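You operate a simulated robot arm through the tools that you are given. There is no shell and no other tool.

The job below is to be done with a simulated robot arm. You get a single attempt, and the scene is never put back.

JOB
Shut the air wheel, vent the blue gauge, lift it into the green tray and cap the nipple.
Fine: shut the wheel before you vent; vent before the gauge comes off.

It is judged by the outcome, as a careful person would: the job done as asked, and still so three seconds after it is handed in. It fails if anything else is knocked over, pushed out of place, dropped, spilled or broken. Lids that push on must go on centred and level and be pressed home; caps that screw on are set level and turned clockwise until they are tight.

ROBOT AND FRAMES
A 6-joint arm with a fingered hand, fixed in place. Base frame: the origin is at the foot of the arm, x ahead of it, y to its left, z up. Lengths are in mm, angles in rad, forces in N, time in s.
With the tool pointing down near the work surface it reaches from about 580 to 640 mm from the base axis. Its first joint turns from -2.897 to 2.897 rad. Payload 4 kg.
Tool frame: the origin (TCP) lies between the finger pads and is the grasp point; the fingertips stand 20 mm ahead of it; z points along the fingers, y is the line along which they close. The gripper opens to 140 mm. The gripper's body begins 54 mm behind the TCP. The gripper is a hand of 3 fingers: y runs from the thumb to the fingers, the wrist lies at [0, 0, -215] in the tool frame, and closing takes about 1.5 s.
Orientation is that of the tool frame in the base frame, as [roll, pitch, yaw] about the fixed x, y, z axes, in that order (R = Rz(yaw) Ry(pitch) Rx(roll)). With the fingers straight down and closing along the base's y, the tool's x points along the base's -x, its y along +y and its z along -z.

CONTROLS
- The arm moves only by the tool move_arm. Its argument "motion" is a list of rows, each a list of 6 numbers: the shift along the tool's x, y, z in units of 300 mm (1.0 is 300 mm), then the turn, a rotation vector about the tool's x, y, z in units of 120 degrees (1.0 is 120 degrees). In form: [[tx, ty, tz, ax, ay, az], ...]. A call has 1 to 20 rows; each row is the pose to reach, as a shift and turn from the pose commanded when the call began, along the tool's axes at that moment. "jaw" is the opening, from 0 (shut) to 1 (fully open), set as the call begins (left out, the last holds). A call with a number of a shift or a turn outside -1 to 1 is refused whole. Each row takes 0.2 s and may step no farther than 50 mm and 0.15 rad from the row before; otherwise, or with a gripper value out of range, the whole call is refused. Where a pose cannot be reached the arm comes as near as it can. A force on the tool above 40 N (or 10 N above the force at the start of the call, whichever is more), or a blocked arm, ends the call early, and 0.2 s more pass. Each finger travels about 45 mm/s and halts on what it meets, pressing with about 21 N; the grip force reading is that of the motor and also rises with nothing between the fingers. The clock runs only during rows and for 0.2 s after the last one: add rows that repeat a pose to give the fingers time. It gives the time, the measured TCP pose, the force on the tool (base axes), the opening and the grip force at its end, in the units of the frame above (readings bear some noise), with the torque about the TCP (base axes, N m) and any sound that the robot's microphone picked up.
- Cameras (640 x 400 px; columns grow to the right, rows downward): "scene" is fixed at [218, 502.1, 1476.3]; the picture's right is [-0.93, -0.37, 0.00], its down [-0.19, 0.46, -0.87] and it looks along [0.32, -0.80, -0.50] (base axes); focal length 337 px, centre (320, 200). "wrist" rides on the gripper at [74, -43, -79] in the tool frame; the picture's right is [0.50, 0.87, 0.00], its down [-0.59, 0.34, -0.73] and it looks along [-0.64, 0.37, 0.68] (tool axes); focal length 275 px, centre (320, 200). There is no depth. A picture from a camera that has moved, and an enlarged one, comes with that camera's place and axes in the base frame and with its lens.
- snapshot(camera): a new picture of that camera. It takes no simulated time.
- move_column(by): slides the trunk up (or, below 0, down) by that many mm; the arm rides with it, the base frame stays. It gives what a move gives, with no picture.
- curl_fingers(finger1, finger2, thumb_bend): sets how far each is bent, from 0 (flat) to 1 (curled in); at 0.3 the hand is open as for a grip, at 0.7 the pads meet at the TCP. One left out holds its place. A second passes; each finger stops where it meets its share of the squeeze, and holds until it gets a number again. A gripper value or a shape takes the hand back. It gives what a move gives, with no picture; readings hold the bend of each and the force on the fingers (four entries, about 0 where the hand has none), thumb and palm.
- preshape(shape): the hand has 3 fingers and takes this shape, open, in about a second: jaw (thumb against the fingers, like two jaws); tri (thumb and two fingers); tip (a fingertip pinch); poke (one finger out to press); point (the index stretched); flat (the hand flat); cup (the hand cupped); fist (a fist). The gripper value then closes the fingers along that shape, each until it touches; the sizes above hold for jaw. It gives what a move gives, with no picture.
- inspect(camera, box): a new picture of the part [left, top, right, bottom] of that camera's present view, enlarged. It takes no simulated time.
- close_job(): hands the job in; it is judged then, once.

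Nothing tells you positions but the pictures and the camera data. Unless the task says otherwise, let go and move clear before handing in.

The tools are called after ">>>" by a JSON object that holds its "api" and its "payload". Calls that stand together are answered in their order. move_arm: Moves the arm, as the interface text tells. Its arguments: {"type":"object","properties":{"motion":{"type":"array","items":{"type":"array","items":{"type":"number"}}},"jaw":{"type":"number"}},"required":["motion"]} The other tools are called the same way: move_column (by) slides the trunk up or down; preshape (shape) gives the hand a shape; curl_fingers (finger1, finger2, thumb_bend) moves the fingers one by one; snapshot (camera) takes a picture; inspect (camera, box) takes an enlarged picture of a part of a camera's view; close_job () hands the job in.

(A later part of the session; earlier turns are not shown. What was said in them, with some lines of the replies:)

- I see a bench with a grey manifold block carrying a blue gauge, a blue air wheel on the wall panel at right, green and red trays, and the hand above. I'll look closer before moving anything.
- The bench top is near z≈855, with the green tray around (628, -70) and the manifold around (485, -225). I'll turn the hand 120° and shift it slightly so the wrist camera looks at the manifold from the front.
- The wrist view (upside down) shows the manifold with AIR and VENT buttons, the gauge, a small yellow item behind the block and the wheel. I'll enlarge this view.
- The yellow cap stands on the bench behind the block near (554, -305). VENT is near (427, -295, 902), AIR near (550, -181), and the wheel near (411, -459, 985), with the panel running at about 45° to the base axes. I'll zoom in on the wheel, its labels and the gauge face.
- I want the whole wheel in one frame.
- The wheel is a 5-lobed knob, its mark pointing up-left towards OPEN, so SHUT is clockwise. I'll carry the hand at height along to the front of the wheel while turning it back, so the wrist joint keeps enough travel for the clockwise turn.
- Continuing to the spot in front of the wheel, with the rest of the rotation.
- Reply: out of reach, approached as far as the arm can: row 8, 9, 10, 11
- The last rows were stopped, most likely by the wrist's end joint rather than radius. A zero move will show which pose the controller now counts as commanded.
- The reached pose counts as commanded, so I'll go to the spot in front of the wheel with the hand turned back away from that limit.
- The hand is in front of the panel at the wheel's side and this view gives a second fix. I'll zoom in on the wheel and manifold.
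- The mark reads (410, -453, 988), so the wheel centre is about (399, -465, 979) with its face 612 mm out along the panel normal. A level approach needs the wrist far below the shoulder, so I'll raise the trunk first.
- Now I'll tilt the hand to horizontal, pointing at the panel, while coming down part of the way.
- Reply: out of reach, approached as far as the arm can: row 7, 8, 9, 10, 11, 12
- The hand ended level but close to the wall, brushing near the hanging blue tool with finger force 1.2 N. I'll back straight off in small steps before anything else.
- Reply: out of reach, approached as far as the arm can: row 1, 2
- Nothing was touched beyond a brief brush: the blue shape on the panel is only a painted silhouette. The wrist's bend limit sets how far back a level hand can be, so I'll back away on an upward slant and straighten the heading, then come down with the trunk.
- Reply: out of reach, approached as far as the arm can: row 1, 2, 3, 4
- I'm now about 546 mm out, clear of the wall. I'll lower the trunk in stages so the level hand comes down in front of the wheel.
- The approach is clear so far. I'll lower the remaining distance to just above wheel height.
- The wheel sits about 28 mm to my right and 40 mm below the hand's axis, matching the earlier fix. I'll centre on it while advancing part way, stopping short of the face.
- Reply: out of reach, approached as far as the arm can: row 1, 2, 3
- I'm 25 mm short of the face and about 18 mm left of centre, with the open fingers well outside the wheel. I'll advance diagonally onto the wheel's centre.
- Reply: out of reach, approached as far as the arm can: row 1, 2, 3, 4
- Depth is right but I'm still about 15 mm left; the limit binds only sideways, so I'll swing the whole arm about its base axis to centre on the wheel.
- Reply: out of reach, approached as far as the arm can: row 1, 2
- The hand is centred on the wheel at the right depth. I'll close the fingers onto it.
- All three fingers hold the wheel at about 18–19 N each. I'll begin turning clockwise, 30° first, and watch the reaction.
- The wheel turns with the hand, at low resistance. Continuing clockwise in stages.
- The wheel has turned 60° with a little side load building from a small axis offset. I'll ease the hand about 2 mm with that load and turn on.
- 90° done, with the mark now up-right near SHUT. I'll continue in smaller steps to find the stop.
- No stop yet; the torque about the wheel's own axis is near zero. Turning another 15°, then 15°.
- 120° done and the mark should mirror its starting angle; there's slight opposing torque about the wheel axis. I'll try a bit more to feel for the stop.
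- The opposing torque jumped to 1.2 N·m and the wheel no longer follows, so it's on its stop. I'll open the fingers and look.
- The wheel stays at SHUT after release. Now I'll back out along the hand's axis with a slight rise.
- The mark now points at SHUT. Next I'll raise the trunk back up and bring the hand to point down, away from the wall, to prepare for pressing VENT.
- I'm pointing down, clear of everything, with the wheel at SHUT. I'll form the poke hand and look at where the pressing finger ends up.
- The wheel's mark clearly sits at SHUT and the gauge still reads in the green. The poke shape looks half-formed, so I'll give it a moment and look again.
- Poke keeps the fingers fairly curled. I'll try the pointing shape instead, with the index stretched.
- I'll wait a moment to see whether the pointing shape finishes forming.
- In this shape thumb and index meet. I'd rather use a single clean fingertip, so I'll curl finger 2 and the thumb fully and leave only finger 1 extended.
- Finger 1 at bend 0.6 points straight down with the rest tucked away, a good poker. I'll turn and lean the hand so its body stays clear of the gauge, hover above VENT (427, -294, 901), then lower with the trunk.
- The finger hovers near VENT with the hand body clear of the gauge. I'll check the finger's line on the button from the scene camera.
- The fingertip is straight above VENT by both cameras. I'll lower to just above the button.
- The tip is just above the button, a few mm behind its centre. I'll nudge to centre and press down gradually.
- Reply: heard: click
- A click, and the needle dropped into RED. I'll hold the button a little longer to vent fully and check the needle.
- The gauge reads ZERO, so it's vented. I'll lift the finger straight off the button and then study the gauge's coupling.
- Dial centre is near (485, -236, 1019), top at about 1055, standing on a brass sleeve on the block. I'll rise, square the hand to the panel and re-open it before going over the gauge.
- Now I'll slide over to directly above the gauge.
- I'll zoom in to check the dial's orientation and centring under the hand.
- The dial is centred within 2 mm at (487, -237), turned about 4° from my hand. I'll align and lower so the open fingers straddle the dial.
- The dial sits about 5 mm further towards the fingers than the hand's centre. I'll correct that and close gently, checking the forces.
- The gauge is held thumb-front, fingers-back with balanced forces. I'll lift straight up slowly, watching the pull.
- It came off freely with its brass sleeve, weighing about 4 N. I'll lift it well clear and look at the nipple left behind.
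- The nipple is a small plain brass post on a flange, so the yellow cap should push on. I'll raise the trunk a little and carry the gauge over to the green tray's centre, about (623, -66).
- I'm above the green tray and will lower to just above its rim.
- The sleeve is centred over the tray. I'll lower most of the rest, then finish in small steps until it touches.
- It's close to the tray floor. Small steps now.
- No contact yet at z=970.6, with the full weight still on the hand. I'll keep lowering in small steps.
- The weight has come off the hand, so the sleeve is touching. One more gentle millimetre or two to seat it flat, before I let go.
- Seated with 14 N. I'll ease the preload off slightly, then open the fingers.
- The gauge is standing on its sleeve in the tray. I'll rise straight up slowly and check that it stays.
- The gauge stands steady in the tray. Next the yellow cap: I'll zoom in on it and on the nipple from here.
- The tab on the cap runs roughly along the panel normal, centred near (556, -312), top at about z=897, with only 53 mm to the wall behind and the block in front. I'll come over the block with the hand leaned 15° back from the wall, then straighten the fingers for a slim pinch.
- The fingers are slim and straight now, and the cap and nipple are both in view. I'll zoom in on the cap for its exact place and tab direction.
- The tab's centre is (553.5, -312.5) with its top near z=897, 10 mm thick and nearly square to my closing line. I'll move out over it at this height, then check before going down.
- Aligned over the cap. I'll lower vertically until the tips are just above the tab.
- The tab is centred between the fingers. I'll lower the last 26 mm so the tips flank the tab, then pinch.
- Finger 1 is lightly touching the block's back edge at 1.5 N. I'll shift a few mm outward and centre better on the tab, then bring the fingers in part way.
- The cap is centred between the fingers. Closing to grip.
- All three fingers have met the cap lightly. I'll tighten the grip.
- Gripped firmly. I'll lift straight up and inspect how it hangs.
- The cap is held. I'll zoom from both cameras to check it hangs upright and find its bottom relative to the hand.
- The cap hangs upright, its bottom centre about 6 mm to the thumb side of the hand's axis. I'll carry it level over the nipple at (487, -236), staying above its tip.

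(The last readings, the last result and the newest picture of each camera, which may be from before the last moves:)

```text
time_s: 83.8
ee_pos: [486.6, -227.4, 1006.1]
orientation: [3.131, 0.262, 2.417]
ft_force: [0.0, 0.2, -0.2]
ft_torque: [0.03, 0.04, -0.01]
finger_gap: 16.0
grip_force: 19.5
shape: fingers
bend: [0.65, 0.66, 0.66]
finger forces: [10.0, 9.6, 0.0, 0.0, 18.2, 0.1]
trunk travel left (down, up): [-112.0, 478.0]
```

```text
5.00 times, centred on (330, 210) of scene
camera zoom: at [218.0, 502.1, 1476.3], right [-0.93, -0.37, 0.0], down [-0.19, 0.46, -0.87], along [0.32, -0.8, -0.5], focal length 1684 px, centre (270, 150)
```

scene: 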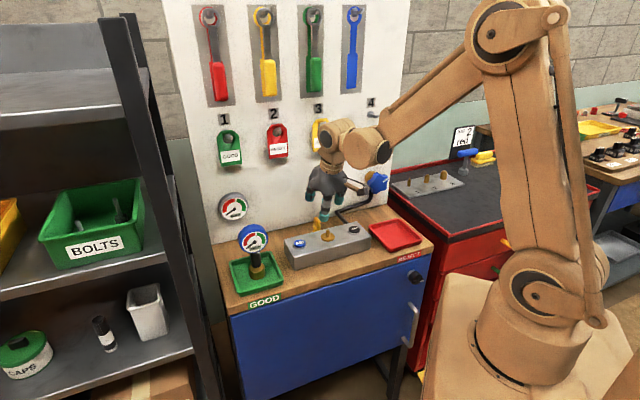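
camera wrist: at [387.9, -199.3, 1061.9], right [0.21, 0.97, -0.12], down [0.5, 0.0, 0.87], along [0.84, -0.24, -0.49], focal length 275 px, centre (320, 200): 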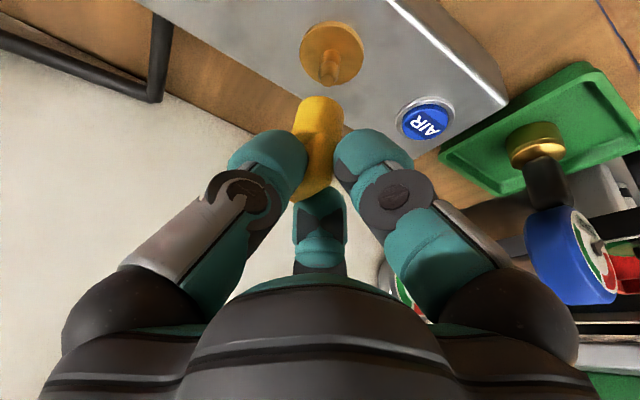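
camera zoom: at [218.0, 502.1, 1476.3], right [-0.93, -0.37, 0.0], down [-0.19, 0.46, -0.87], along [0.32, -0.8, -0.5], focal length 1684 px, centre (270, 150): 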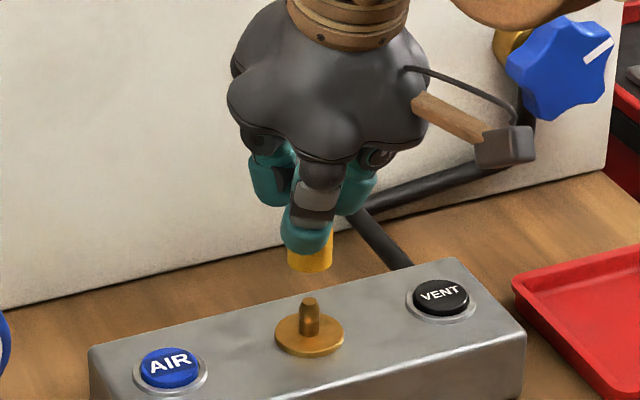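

In the scene view the cap is right above the nipple laterally. I'll zoom the wrist view to check the other direction.

>>> {"api": "inspect", "payload": {"camera": "wrist", "box": [280, 10, 380, 130]}}

>>> {"api": "inspect", "payload": {"camera": "scene", "box": [312, 215, 352, 245]}}

```text
3.33 times, centred on (330, 70) of wrist
camera zoom: at [387.9, -199.3, 1061.9], right [0.21, 0.97, -0.12], down [0.5, 0.0, 0.87], along [0.84, -0.24, -0.49], focal length 918 px, centre (287, 633)
```

zoom: 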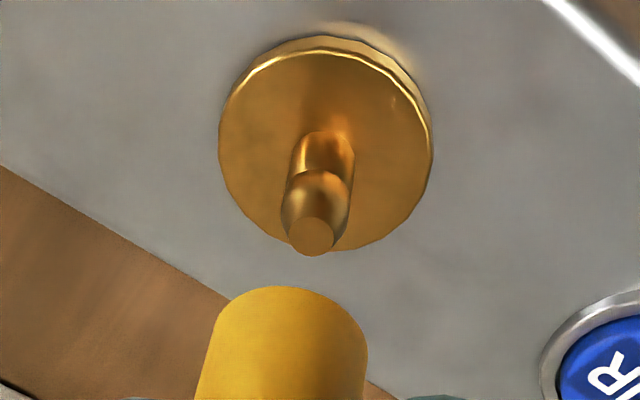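

```text
13.33 times, centred on (332, 230) of scene
camera zoom: at [218.0, 502.1, 1476.3], right [-0.93, -0.37, 0.0], down [-0.19, 0.46, -0.87], along [0.32, -0.8, -0.5], focal length 4490 px, centre (160, -200)
```

zoom: 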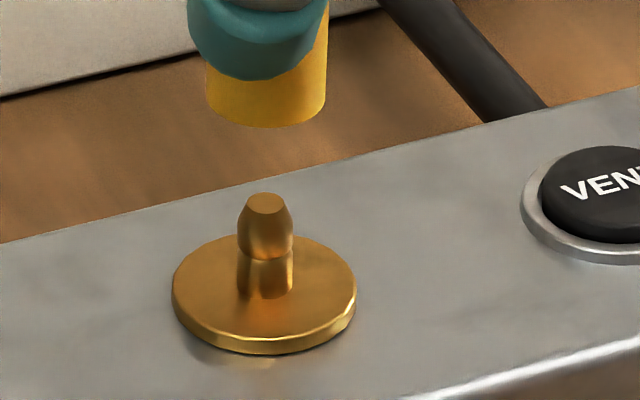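

Both fixes agree: nipple tip (486.7, -233.3, 926) and cap mouth (487.0, -233.7, 951), aligned within half a millimetre. I'll lower to just above the tip and re-check.

>>> {"api": "move_arm", "payload": {"motion": [[0.0095, -0.0003, 0.0354, 0, 0, 0], [0.0182, -0.0007, 0.0676, 0, 0, 0]]}}

>>> {"api": "inspect", "payload": {"camera": "wrist", "box": [280, 10, 380, 130]}}

>>> {"api": "inspect", "payload": {"camera": "scene", "box": [312, 215, 352, 245]}}

```text
time_s: 84.4
ee_pos: [486.0, -228.2, 985.4]
orientation: [3.13, 0.262, 2.416]
ft_force: [0.2, -0.4, 0.0]
ft_torque: [0.05, -0.01, 0.01]
finger_gap: 16.1
grip_force: 18.7
shape: fingers
bend: [0.65, 0.66, 0.66]
finger forces: [10.2, 9.6, 0.0, 0.0, 18.2, 0.0]
trunk travel left (down, up): [-112.0, 478.0]
```

```text
3.33 times, centred on (330, 70) of wrist
camera zoom: at [387.9, -200.0, 1041.3], right [0.21, 0.97, -0.12], down [0.5, 0.0, 0.87], along [0.84, -0.24, -0.49], focal length 918 px, centre (287, 633)
```

zoom: 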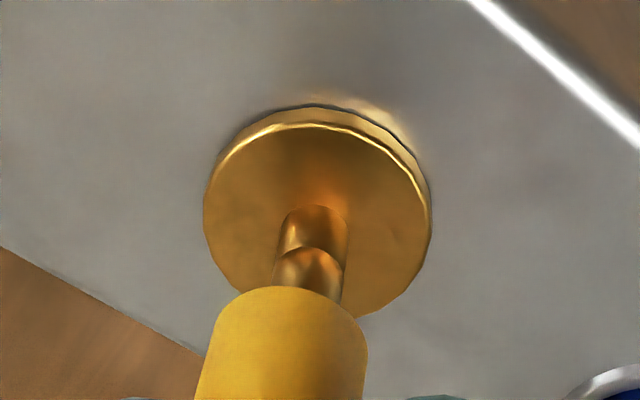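

```text
13.33 times, centred on (332, 230) of scene
camera zoom: at [218.0, 502.1, 1476.3], right [-0.93, -0.37, 0.0], down [-0.19, 0.46, -0.87], along [0.32, -0.8, -0.5], focal length 4490 px, centre (160, -200)
```

zoom: 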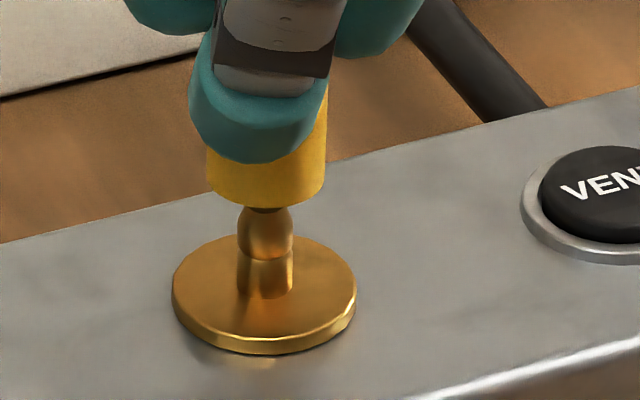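

Still aligned, within about a millimetre. I'll nudge 1 mm and start lowering over the tip, watching the force.

>>> {"api": "move_arm", "payload": {"motion": [[0.0045, 0.0029, 0.0085, 0, 0, 0], [0.0078, 0.0028, 0.0187, 0, 0, 0], [0.0112, 0.0027, 0.0315, 0, 0, 0]]}}

>>> {"api": "inspect", "payload": {"camera": "scene", "box": [312, 215, 352, 245]}}

>>> {"api": "inspect", "payload": {"camera": "wrist", "box": [280, 10, 380, 130]}}

```text
time_s: 85.2
ee_pos: [485.9, -225.5, 974.9]
orientation: [3.131, 0.263, 2.417]
ft_force: [-0.9, -0.4, -0.4]
ft_torque: [0.01, 0.03, -0.01]
finger_gap: 16.0
grip_force: 18.8
shape: fingers
bend: [0.65, 0.66, 0.66]
finger forces: [10.1, 9.6, 0.1, 0.1, 18.2, 0.0]
trunk travel left (down, up): [-112.0, 478.0]
```

```text
13.33 times, centred on (332, 230) of scene
camera zoom: at [218.0, 502.1, 1476.3], right [-0.93, -0.37, 0.0], down [-0.19, 0.46, -0.87], along [0.32, -0.8, -0.5], focal length 4490 px, centre (160, -200)
```

zoom: 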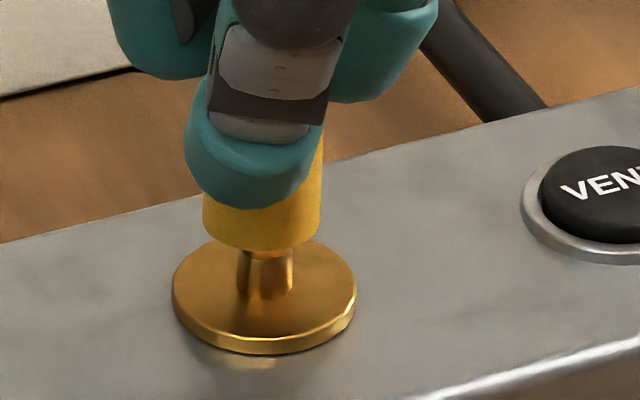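

```text
3.33 times, centred on (330, 70) of wrist
camera zoom: at [388.1, -198.2, 1031.3], right [0.21, 0.97, -0.12], down [0.5, 0.0, 0.87], along [0.84, -0.24, -0.49], focal length 918 px, centre (287, 633)
```

zoom: 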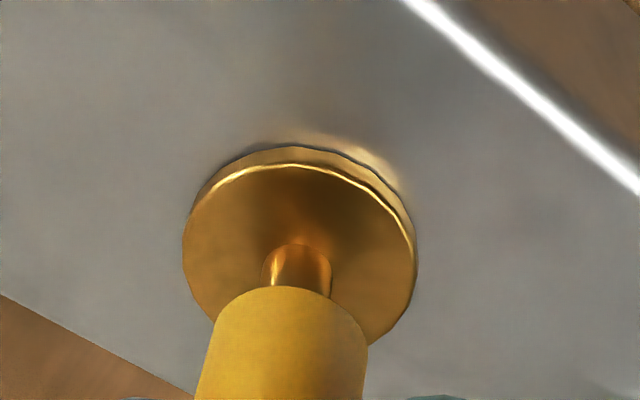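

No resistance and the nipple is entering the cap. I'll continue down in small steps.

>>> {"api": "move_arm", "payload": {"motion": [[0.0035, -0.0001, 0.0129, 0, 0, 0], [0.0069, -0.0002, 0.0257, 0, 0, 0], [0.0104, -0.0004, 0.0386, 0, 0, 0]]}}

>>> {"api": "inspect", "payload": {"camera": "scene", "box": [312, 215, 352, 245]}}

```text
time_s: 86.0
ee_pos: [485.7, -226.3, 963.1]
orientation: [3.131, 0.261, 2.418]
ft_force: [-0.9, 0.6, 0.1]
ft_torque: [0.0, -0.03, -0.01]
finger_gap: 16.2
grip_force: 19.0
shape: fingers
bend: [0.65, 0.66, 0.66]
finger forces: [10.1, 9.6, 0.1, 0.0, 18.2, 0.0]
trunk travel left (down, up): [-112.0, 478.0]
```

```text
13.33 times, centred on (332, 230) of scene
camera zoom: at [218.0, 502.1, 1476.3], right [-0.93, -0.37, 0.0], down [-0.19, 0.46, -0.87], along [0.32, -0.8, -0.5], focal length 4490 px, centre (160, -200)
```

zoom: 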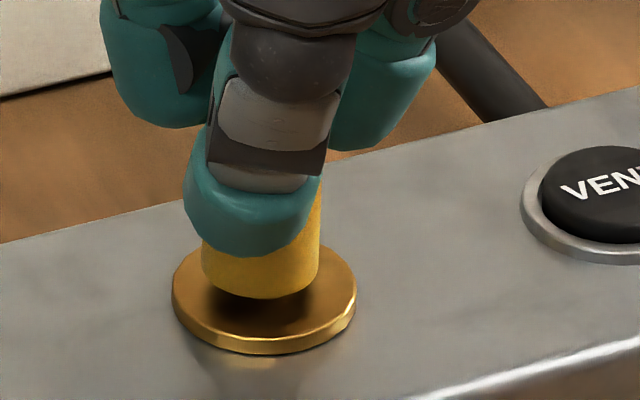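

The cap mouth is about 5 mm above the flange, still with no resistance. Pressing on in small steps.

>>> {"api": "move_arm", "payload": {"motion": [[0.0017, -0.0001, 0.0064, 0, 0, 0], [0.0035, -0.0001, 0.0129, 0, 0, 0], [0.0043, -0.0002, 0.0161, 0, 0, 0]]}}

>>> {"api": "inspect", "payload": {"camera": "scene", "box": [312, 215, 352, 245]}}

```text
time_s: 86.8
ee_pos: [486.1, -226.9, 959.4]
orientation: [3.128, 0.262, 2.416]
ft_force: [-1.9, 4.0, 7.8]
ft_torque: [-0.03, 0.02, 0.04]
finger_gap: 15.9
grip_force: 22.6
shape: fingers
bend: [0.64, 0.66, 0.66]
finger forces: [9.9, 14.0, 0.1, 0.0, 20.8, 0.1]
trunk travel left (down, up): [-112.0, 478.0]
heard: snap
```

```text
13.33 times, centred on (332, 230) of scene
camera zoom: at [218.0, 502.1, 1476.3], right [-0.93, -0.37, 0.0], down [-0.19, 0.46, -0.87], along [0.32, -0.8, -0.5], focal length 4490 px, centre (160, -200)
```

zoom: 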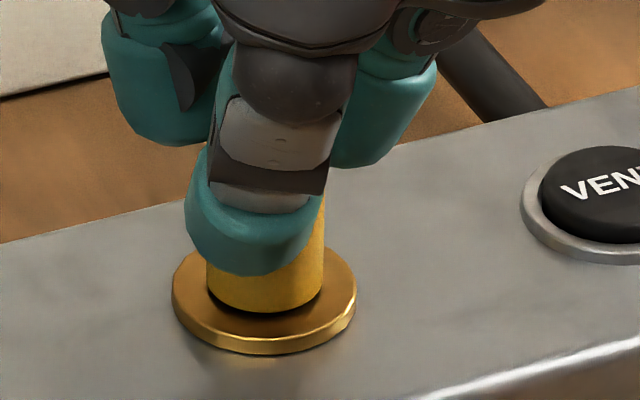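

A snap: the cap has clicked on. I'll press gently a touch further to make sure it's fully home.

>>> {"api": "move_arm", "payload": {"motion": [[0.0009, 0, 0.0032, 0, 0, 0], [0.0017, -0.0001, 0.0064, 0, 0, 0]]}}

>>> {"api": "inspect", "payload": {"camera": "scene", "box": [312, 215, 352, 245]}}

>>> {"api": "inspect", "payload": {"camera": "wrist", "box": [260, 40, 380, 210]}}

```text
time_s: 87.4
ee_pos: [485.6, -225.6, 957.7]
orientation: [3.129, 0.267, 2.417]
ft_force: [3.2, 0.2, 32.6]
ft_torque: [-0.25, -0.04, 0.1]
finger_gap: 15.0
grip_force: 27.7
shape: fingers
bend: [0.65, 0.66, 0.66]
finger forces: [14.1, 15.4, 0.0, 0.0, 25.4, 0.0]
trunk travel left (down, up): [-112.0, 478.0]
```

```text
13.33 times, centred on (332, 230) of scene
camera zoom: at [218.0, 502.1, 1476.3], right [-0.93, -0.37, 0.0], down [-0.19, 0.46, -0.87], along [0.32, -0.8, -0.5], focal length 4490 px, centre (160, -200)
```

zoom: 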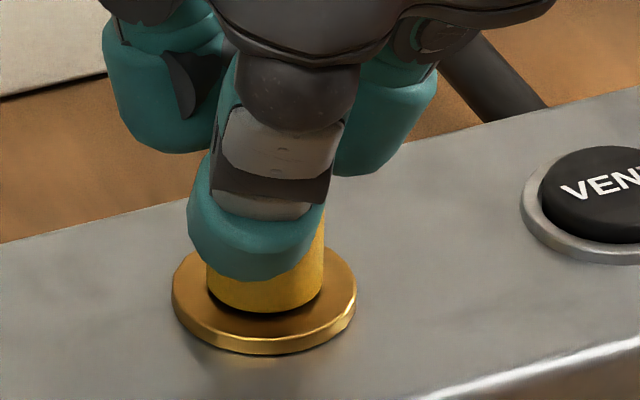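

```text
2.35 times, centred on (320, 125) of wrist
camera zoom: at [386.8, -197.1, 1013.4], right [0.21, 0.97, -0.12], down [0.5, 0.0, 0.87], along [0.84, -0.24, -0.48], focal length 648 px, centre (320, 376)
```

zoom: 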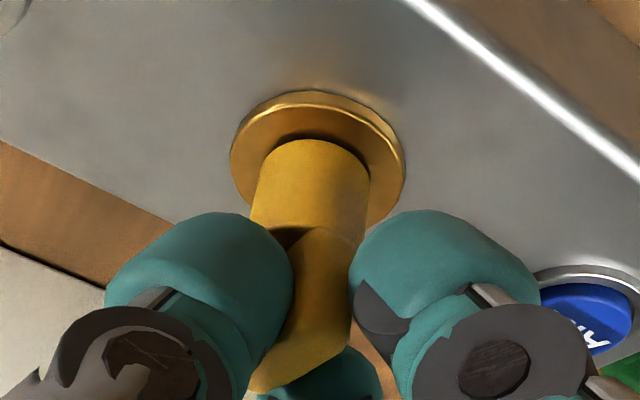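

It's bottomed out at 33 N with no further travel, so the cap is home. I'll ease off the push and open the fingers.

>>> {"api": "move_arm", "payload": {"motion": [[-0.0017, 0.0001, -0.0064, 0, 0, 0], [-0.0022, 0.0001, -0.008, 0, 0, 0]]}}

>>> {"api": "curl_fingers", "payload": {"finger1": 0.5, "finger2": 0.5, "thumb_bend": 0.5}}

>>> {"api": "snapshot", "payload": {"camera": "wrist"}}

>>> {"api": "inspect", "payload": {"camera": "scene", "box": [300, 200, 364, 250]}}

```text
time_s: 88.0
ee_pos: [485.0, -225.4, 959.3]
orientation: [3.133, 0.261, 2.419]
ft_force: [-1.6, 4.3, 1.9]
ft_torque: [0.03, 0.05, 0.06]
finger_gap: 15.6
grip_force: 23.7
shape: fingers
bend: [0.64, 0.66, 0.66]
finger forces: [11.2, 14.3, 0.0, 0.1, 22.0, 0.0]
trunk travel left (down, up): [-112.0, 478.0]
```

```text
time_s: 89.0
ee_pos: [486.0, -226.5, 958.1]
orientation: [3.131, 0.262, 2.417]
ft_force: [0.6, 0.3, 0.4]
ft_torque: [-0.02, -0.02, -0.03]
finger_gap: 63.5
grip_force: 0.0
shape: fingers
bend: [0.5, 0.5, 0.5]
finger forces: [0.0, 0.1, 0.1, 0.1, 0.0, 0.1]
trunk travel left (down, up): [-112.0, 478.0]
```

```text
taken
camera wrist: at [387.9, -198.3, 1015.0], right [0.21, 0.97, -0.12], down [0.5, 0.0, 0.87], along [0.84, -0.24, -0.49], focal length 275 px, centre (320, 200)
```

wrist: 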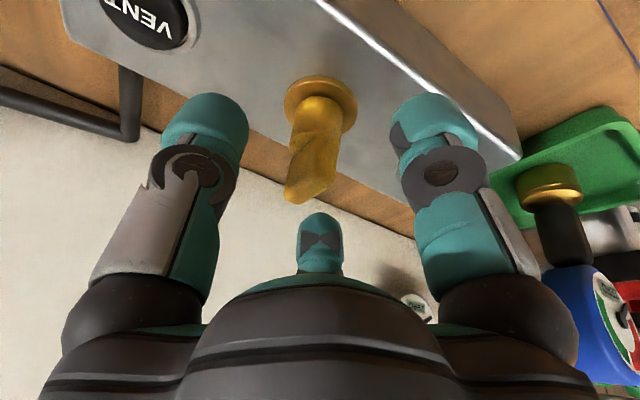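

```text
8.00 times, centred on (332, 225) of scene
camera zoom: at [218.0, 502.1, 1476.3], right [-0.93, -0.37, 0.0], down [-0.19, 0.46, -0.87], along [0.32, -0.8, -0.5], focal length 2694 px, centre (224, 0)
```

zoom: 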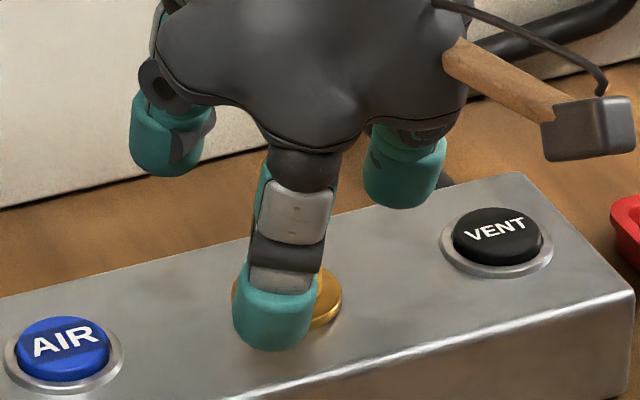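

The cap stays put on the nipple. I'll back out along the hand's own axis, then inspect everything.

>>> {"api": "move_arm", "payload": {"motion": [[0, 0, -0.06, 0, 0, 0], [0, 0, -0.14, 0, 0, 0], [0, 0, -0.25, 0, 0, 0], [0, 0, -0.38, 0, 0, 0], [0, 0, -0.5, 0, 0, 0], [0, 0, -0.62, 0, 0, 0]]}}

>>> {"api": "snapshot", "payload": {"camera": "scene"}}

>>> {"api": "inspect", "payload": {"camera": "scene", "box": [300, 200, 364, 250]}}

>>> {"api": "snapshot", "payload": {"camera": "wrist"}}

>>> {"api": "inspect", "payload": {"camera": "scene", "box": [216, 210, 312, 310]}}

```text
time_s: 90.4
ee_pos: [448.7, -195.7, 1138.8]
orientation: [3.13, 0.261, 2.418]
ft_force: [0.8, -0.4, 0.0]
ft_torque: [-0.01, -0.03, 0.02]
finger_gap: 63.5
grip_force: 0.1
shape: fingers
bend: [0.5, 0.5, 0.5]
finger forces: [0.2, 0.1, 0.0, 0.0, 0.0, 0.0]
trunk travel left (down, up): [-112.0, 478.0]
```

```text
taken
```

scene: 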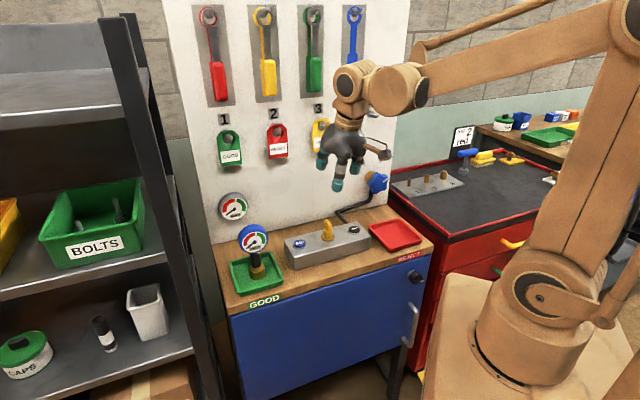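

```text
8.00 times, centred on (332, 225) of scene
camera zoom: at [218.0, 502.1, 1476.3], right [-0.93, -0.37, 0.0], down [-0.19, 0.46, -0.87], along [0.32, -0.8, -0.5], focal length 2694 px, centre (224, 0)
```

zoom: 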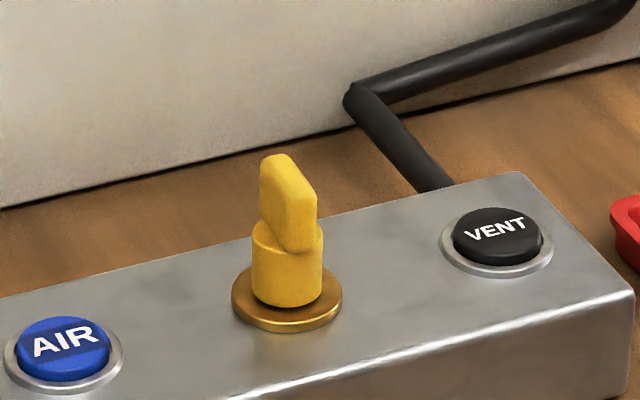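

```text
taken
camera wrist: at [350.8, -167.9, 1195.2], right [0.21, 0.97, -0.12], down [0.5, 0.0, 0.87], along [0.84, -0.24, -0.49], focal length 275 px, centre (320, 200)
```

wrist: 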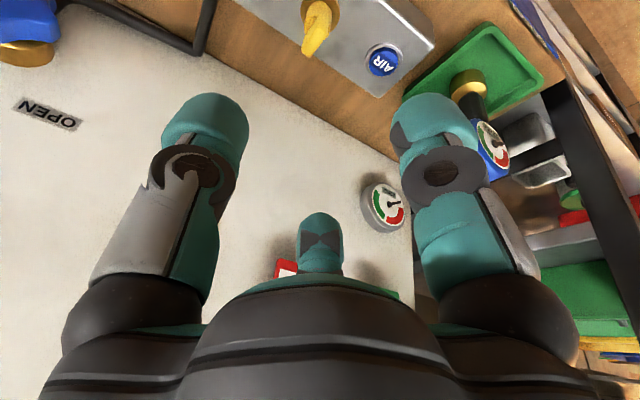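

```text
4.00 times, centred on (264, 260) of scene
camera zoom: at [218.0, 502.1, 1476.3], right [-0.93, -0.37, 0.0], down [-0.19, 0.46, -0.87], along [0.32, -0.8, -0.5], focal length 1347 px, centre (544, -40)
```

zoom: 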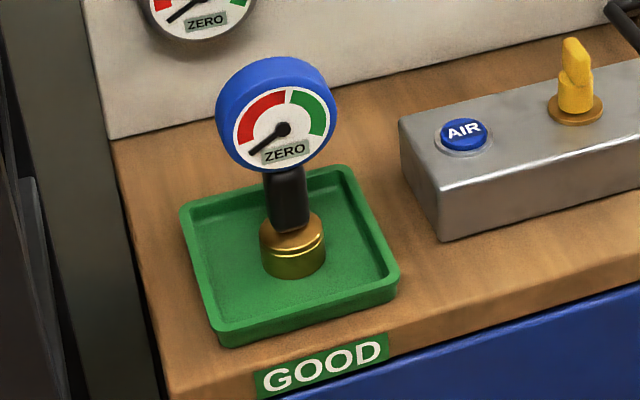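

The cap sits centred and level on the flange, the gauge stands in the green tray reading ZERO, and my hand is clear. One last close look at the cap from the other side and at the wheel before handing in.

>>> {"api": "inspect", "payload": {"camera": "wrist", "box": [280, 0, 376, 70]}}

>>> {"api": "inspect", "payload": {"camera": "scene", "box": [310, 195, 350, 245]}}

>>> {"api": "inspect", "payload": {"camera": "scene", "box": [345, 145, 425, 205]}}

```text
5.71 times, centred on (328, 35) of wrist
camera zoom: at [350.8, -167.9, 1195.2], right [0.21, 0.97, -0.12], down [0.5, 0.0, 0.87], along [0.84, -0.24, -0.49], focal length 1573 px, centre (274, 1143)
```

zoom: 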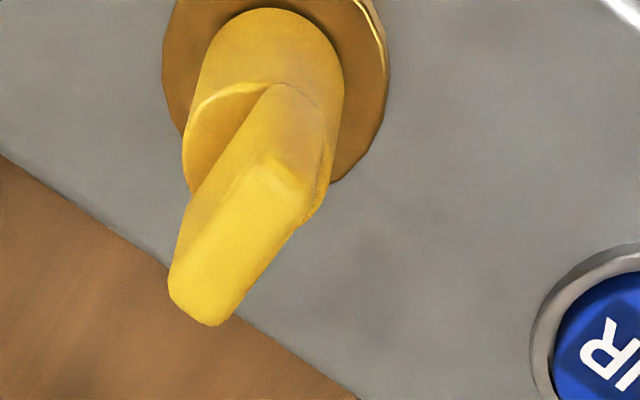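

```text
8.00 times, centred on (330, 220) of scene
camera zoom: at [218.0, 502.1, 1476.3], right [-0.93, -0.37, 0.0], down [-0.19, 0.46, -0.87], along [0.32, -0.8, -0.5], focal length 2694 px, centre (240, 40)
```

zoom: 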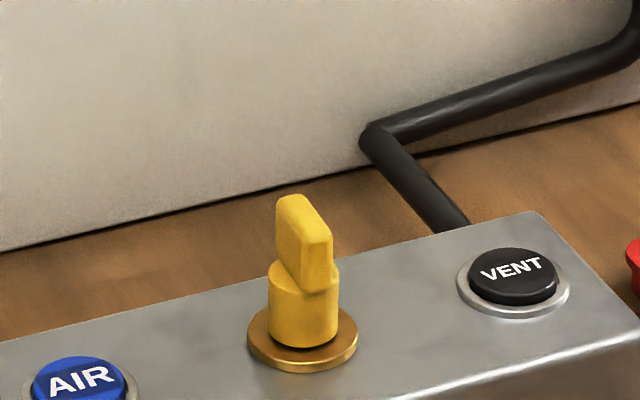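

```text
6.67 times, centred on (385, 175) of scene
camera zoom: at [218.0, 502.1, 1476.3], right [-0.93, -0.37, 0.0], down [-0.19, 0.46, -0.87], along [0.32, -0.8, -0.5], focal length 2245 px, centre (-113, 367)
```

zoom: 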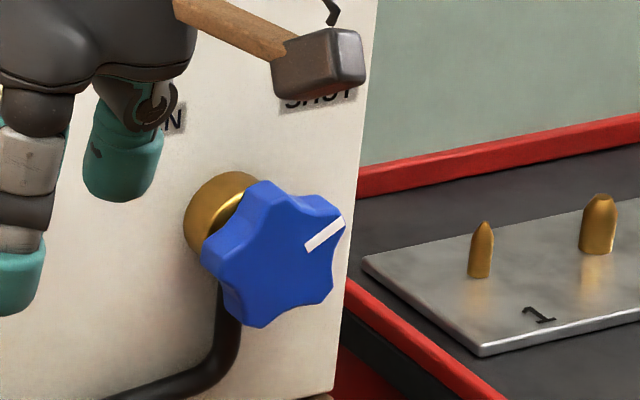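

The wheel is at SHUT, the gauge is vented and standing steady in the green tray, and the cap is snapped home, level and centred on the nipple. The hand is clear, so I'm handing the job in.

>>> {"api": "close_job", "payload": {}}

```text
The job is handed in.
```

The job is done and handed in. The wheel was shut before I vented, and the gauge was vented before it came off.

- **Air wheel:** I turned it clockwise about 120° until it met its stop. Its mark points to SHUT.
- **Vent:** I pressed VENT and held it until the blue gauge read ZERO.
- **Gauge:** I lifted it straight off and set it in the middle of the green tray. It is standing upright on its brass sleeve, not lying down. It stayed steady for about 20 seconds before hand-in.
- **Cap:** The yellow cap is on the nipple, centred and level. It snapped on, and a further push of about 33 N moved it no more, so I take it as fully home.

Two light touches happened along the way. A finger brushed the panel at 1.2 N early on, and another touched the back edge of the block at 1.5 N while I was reaching for the cap. Nothing in the later pictures looked moved by either.
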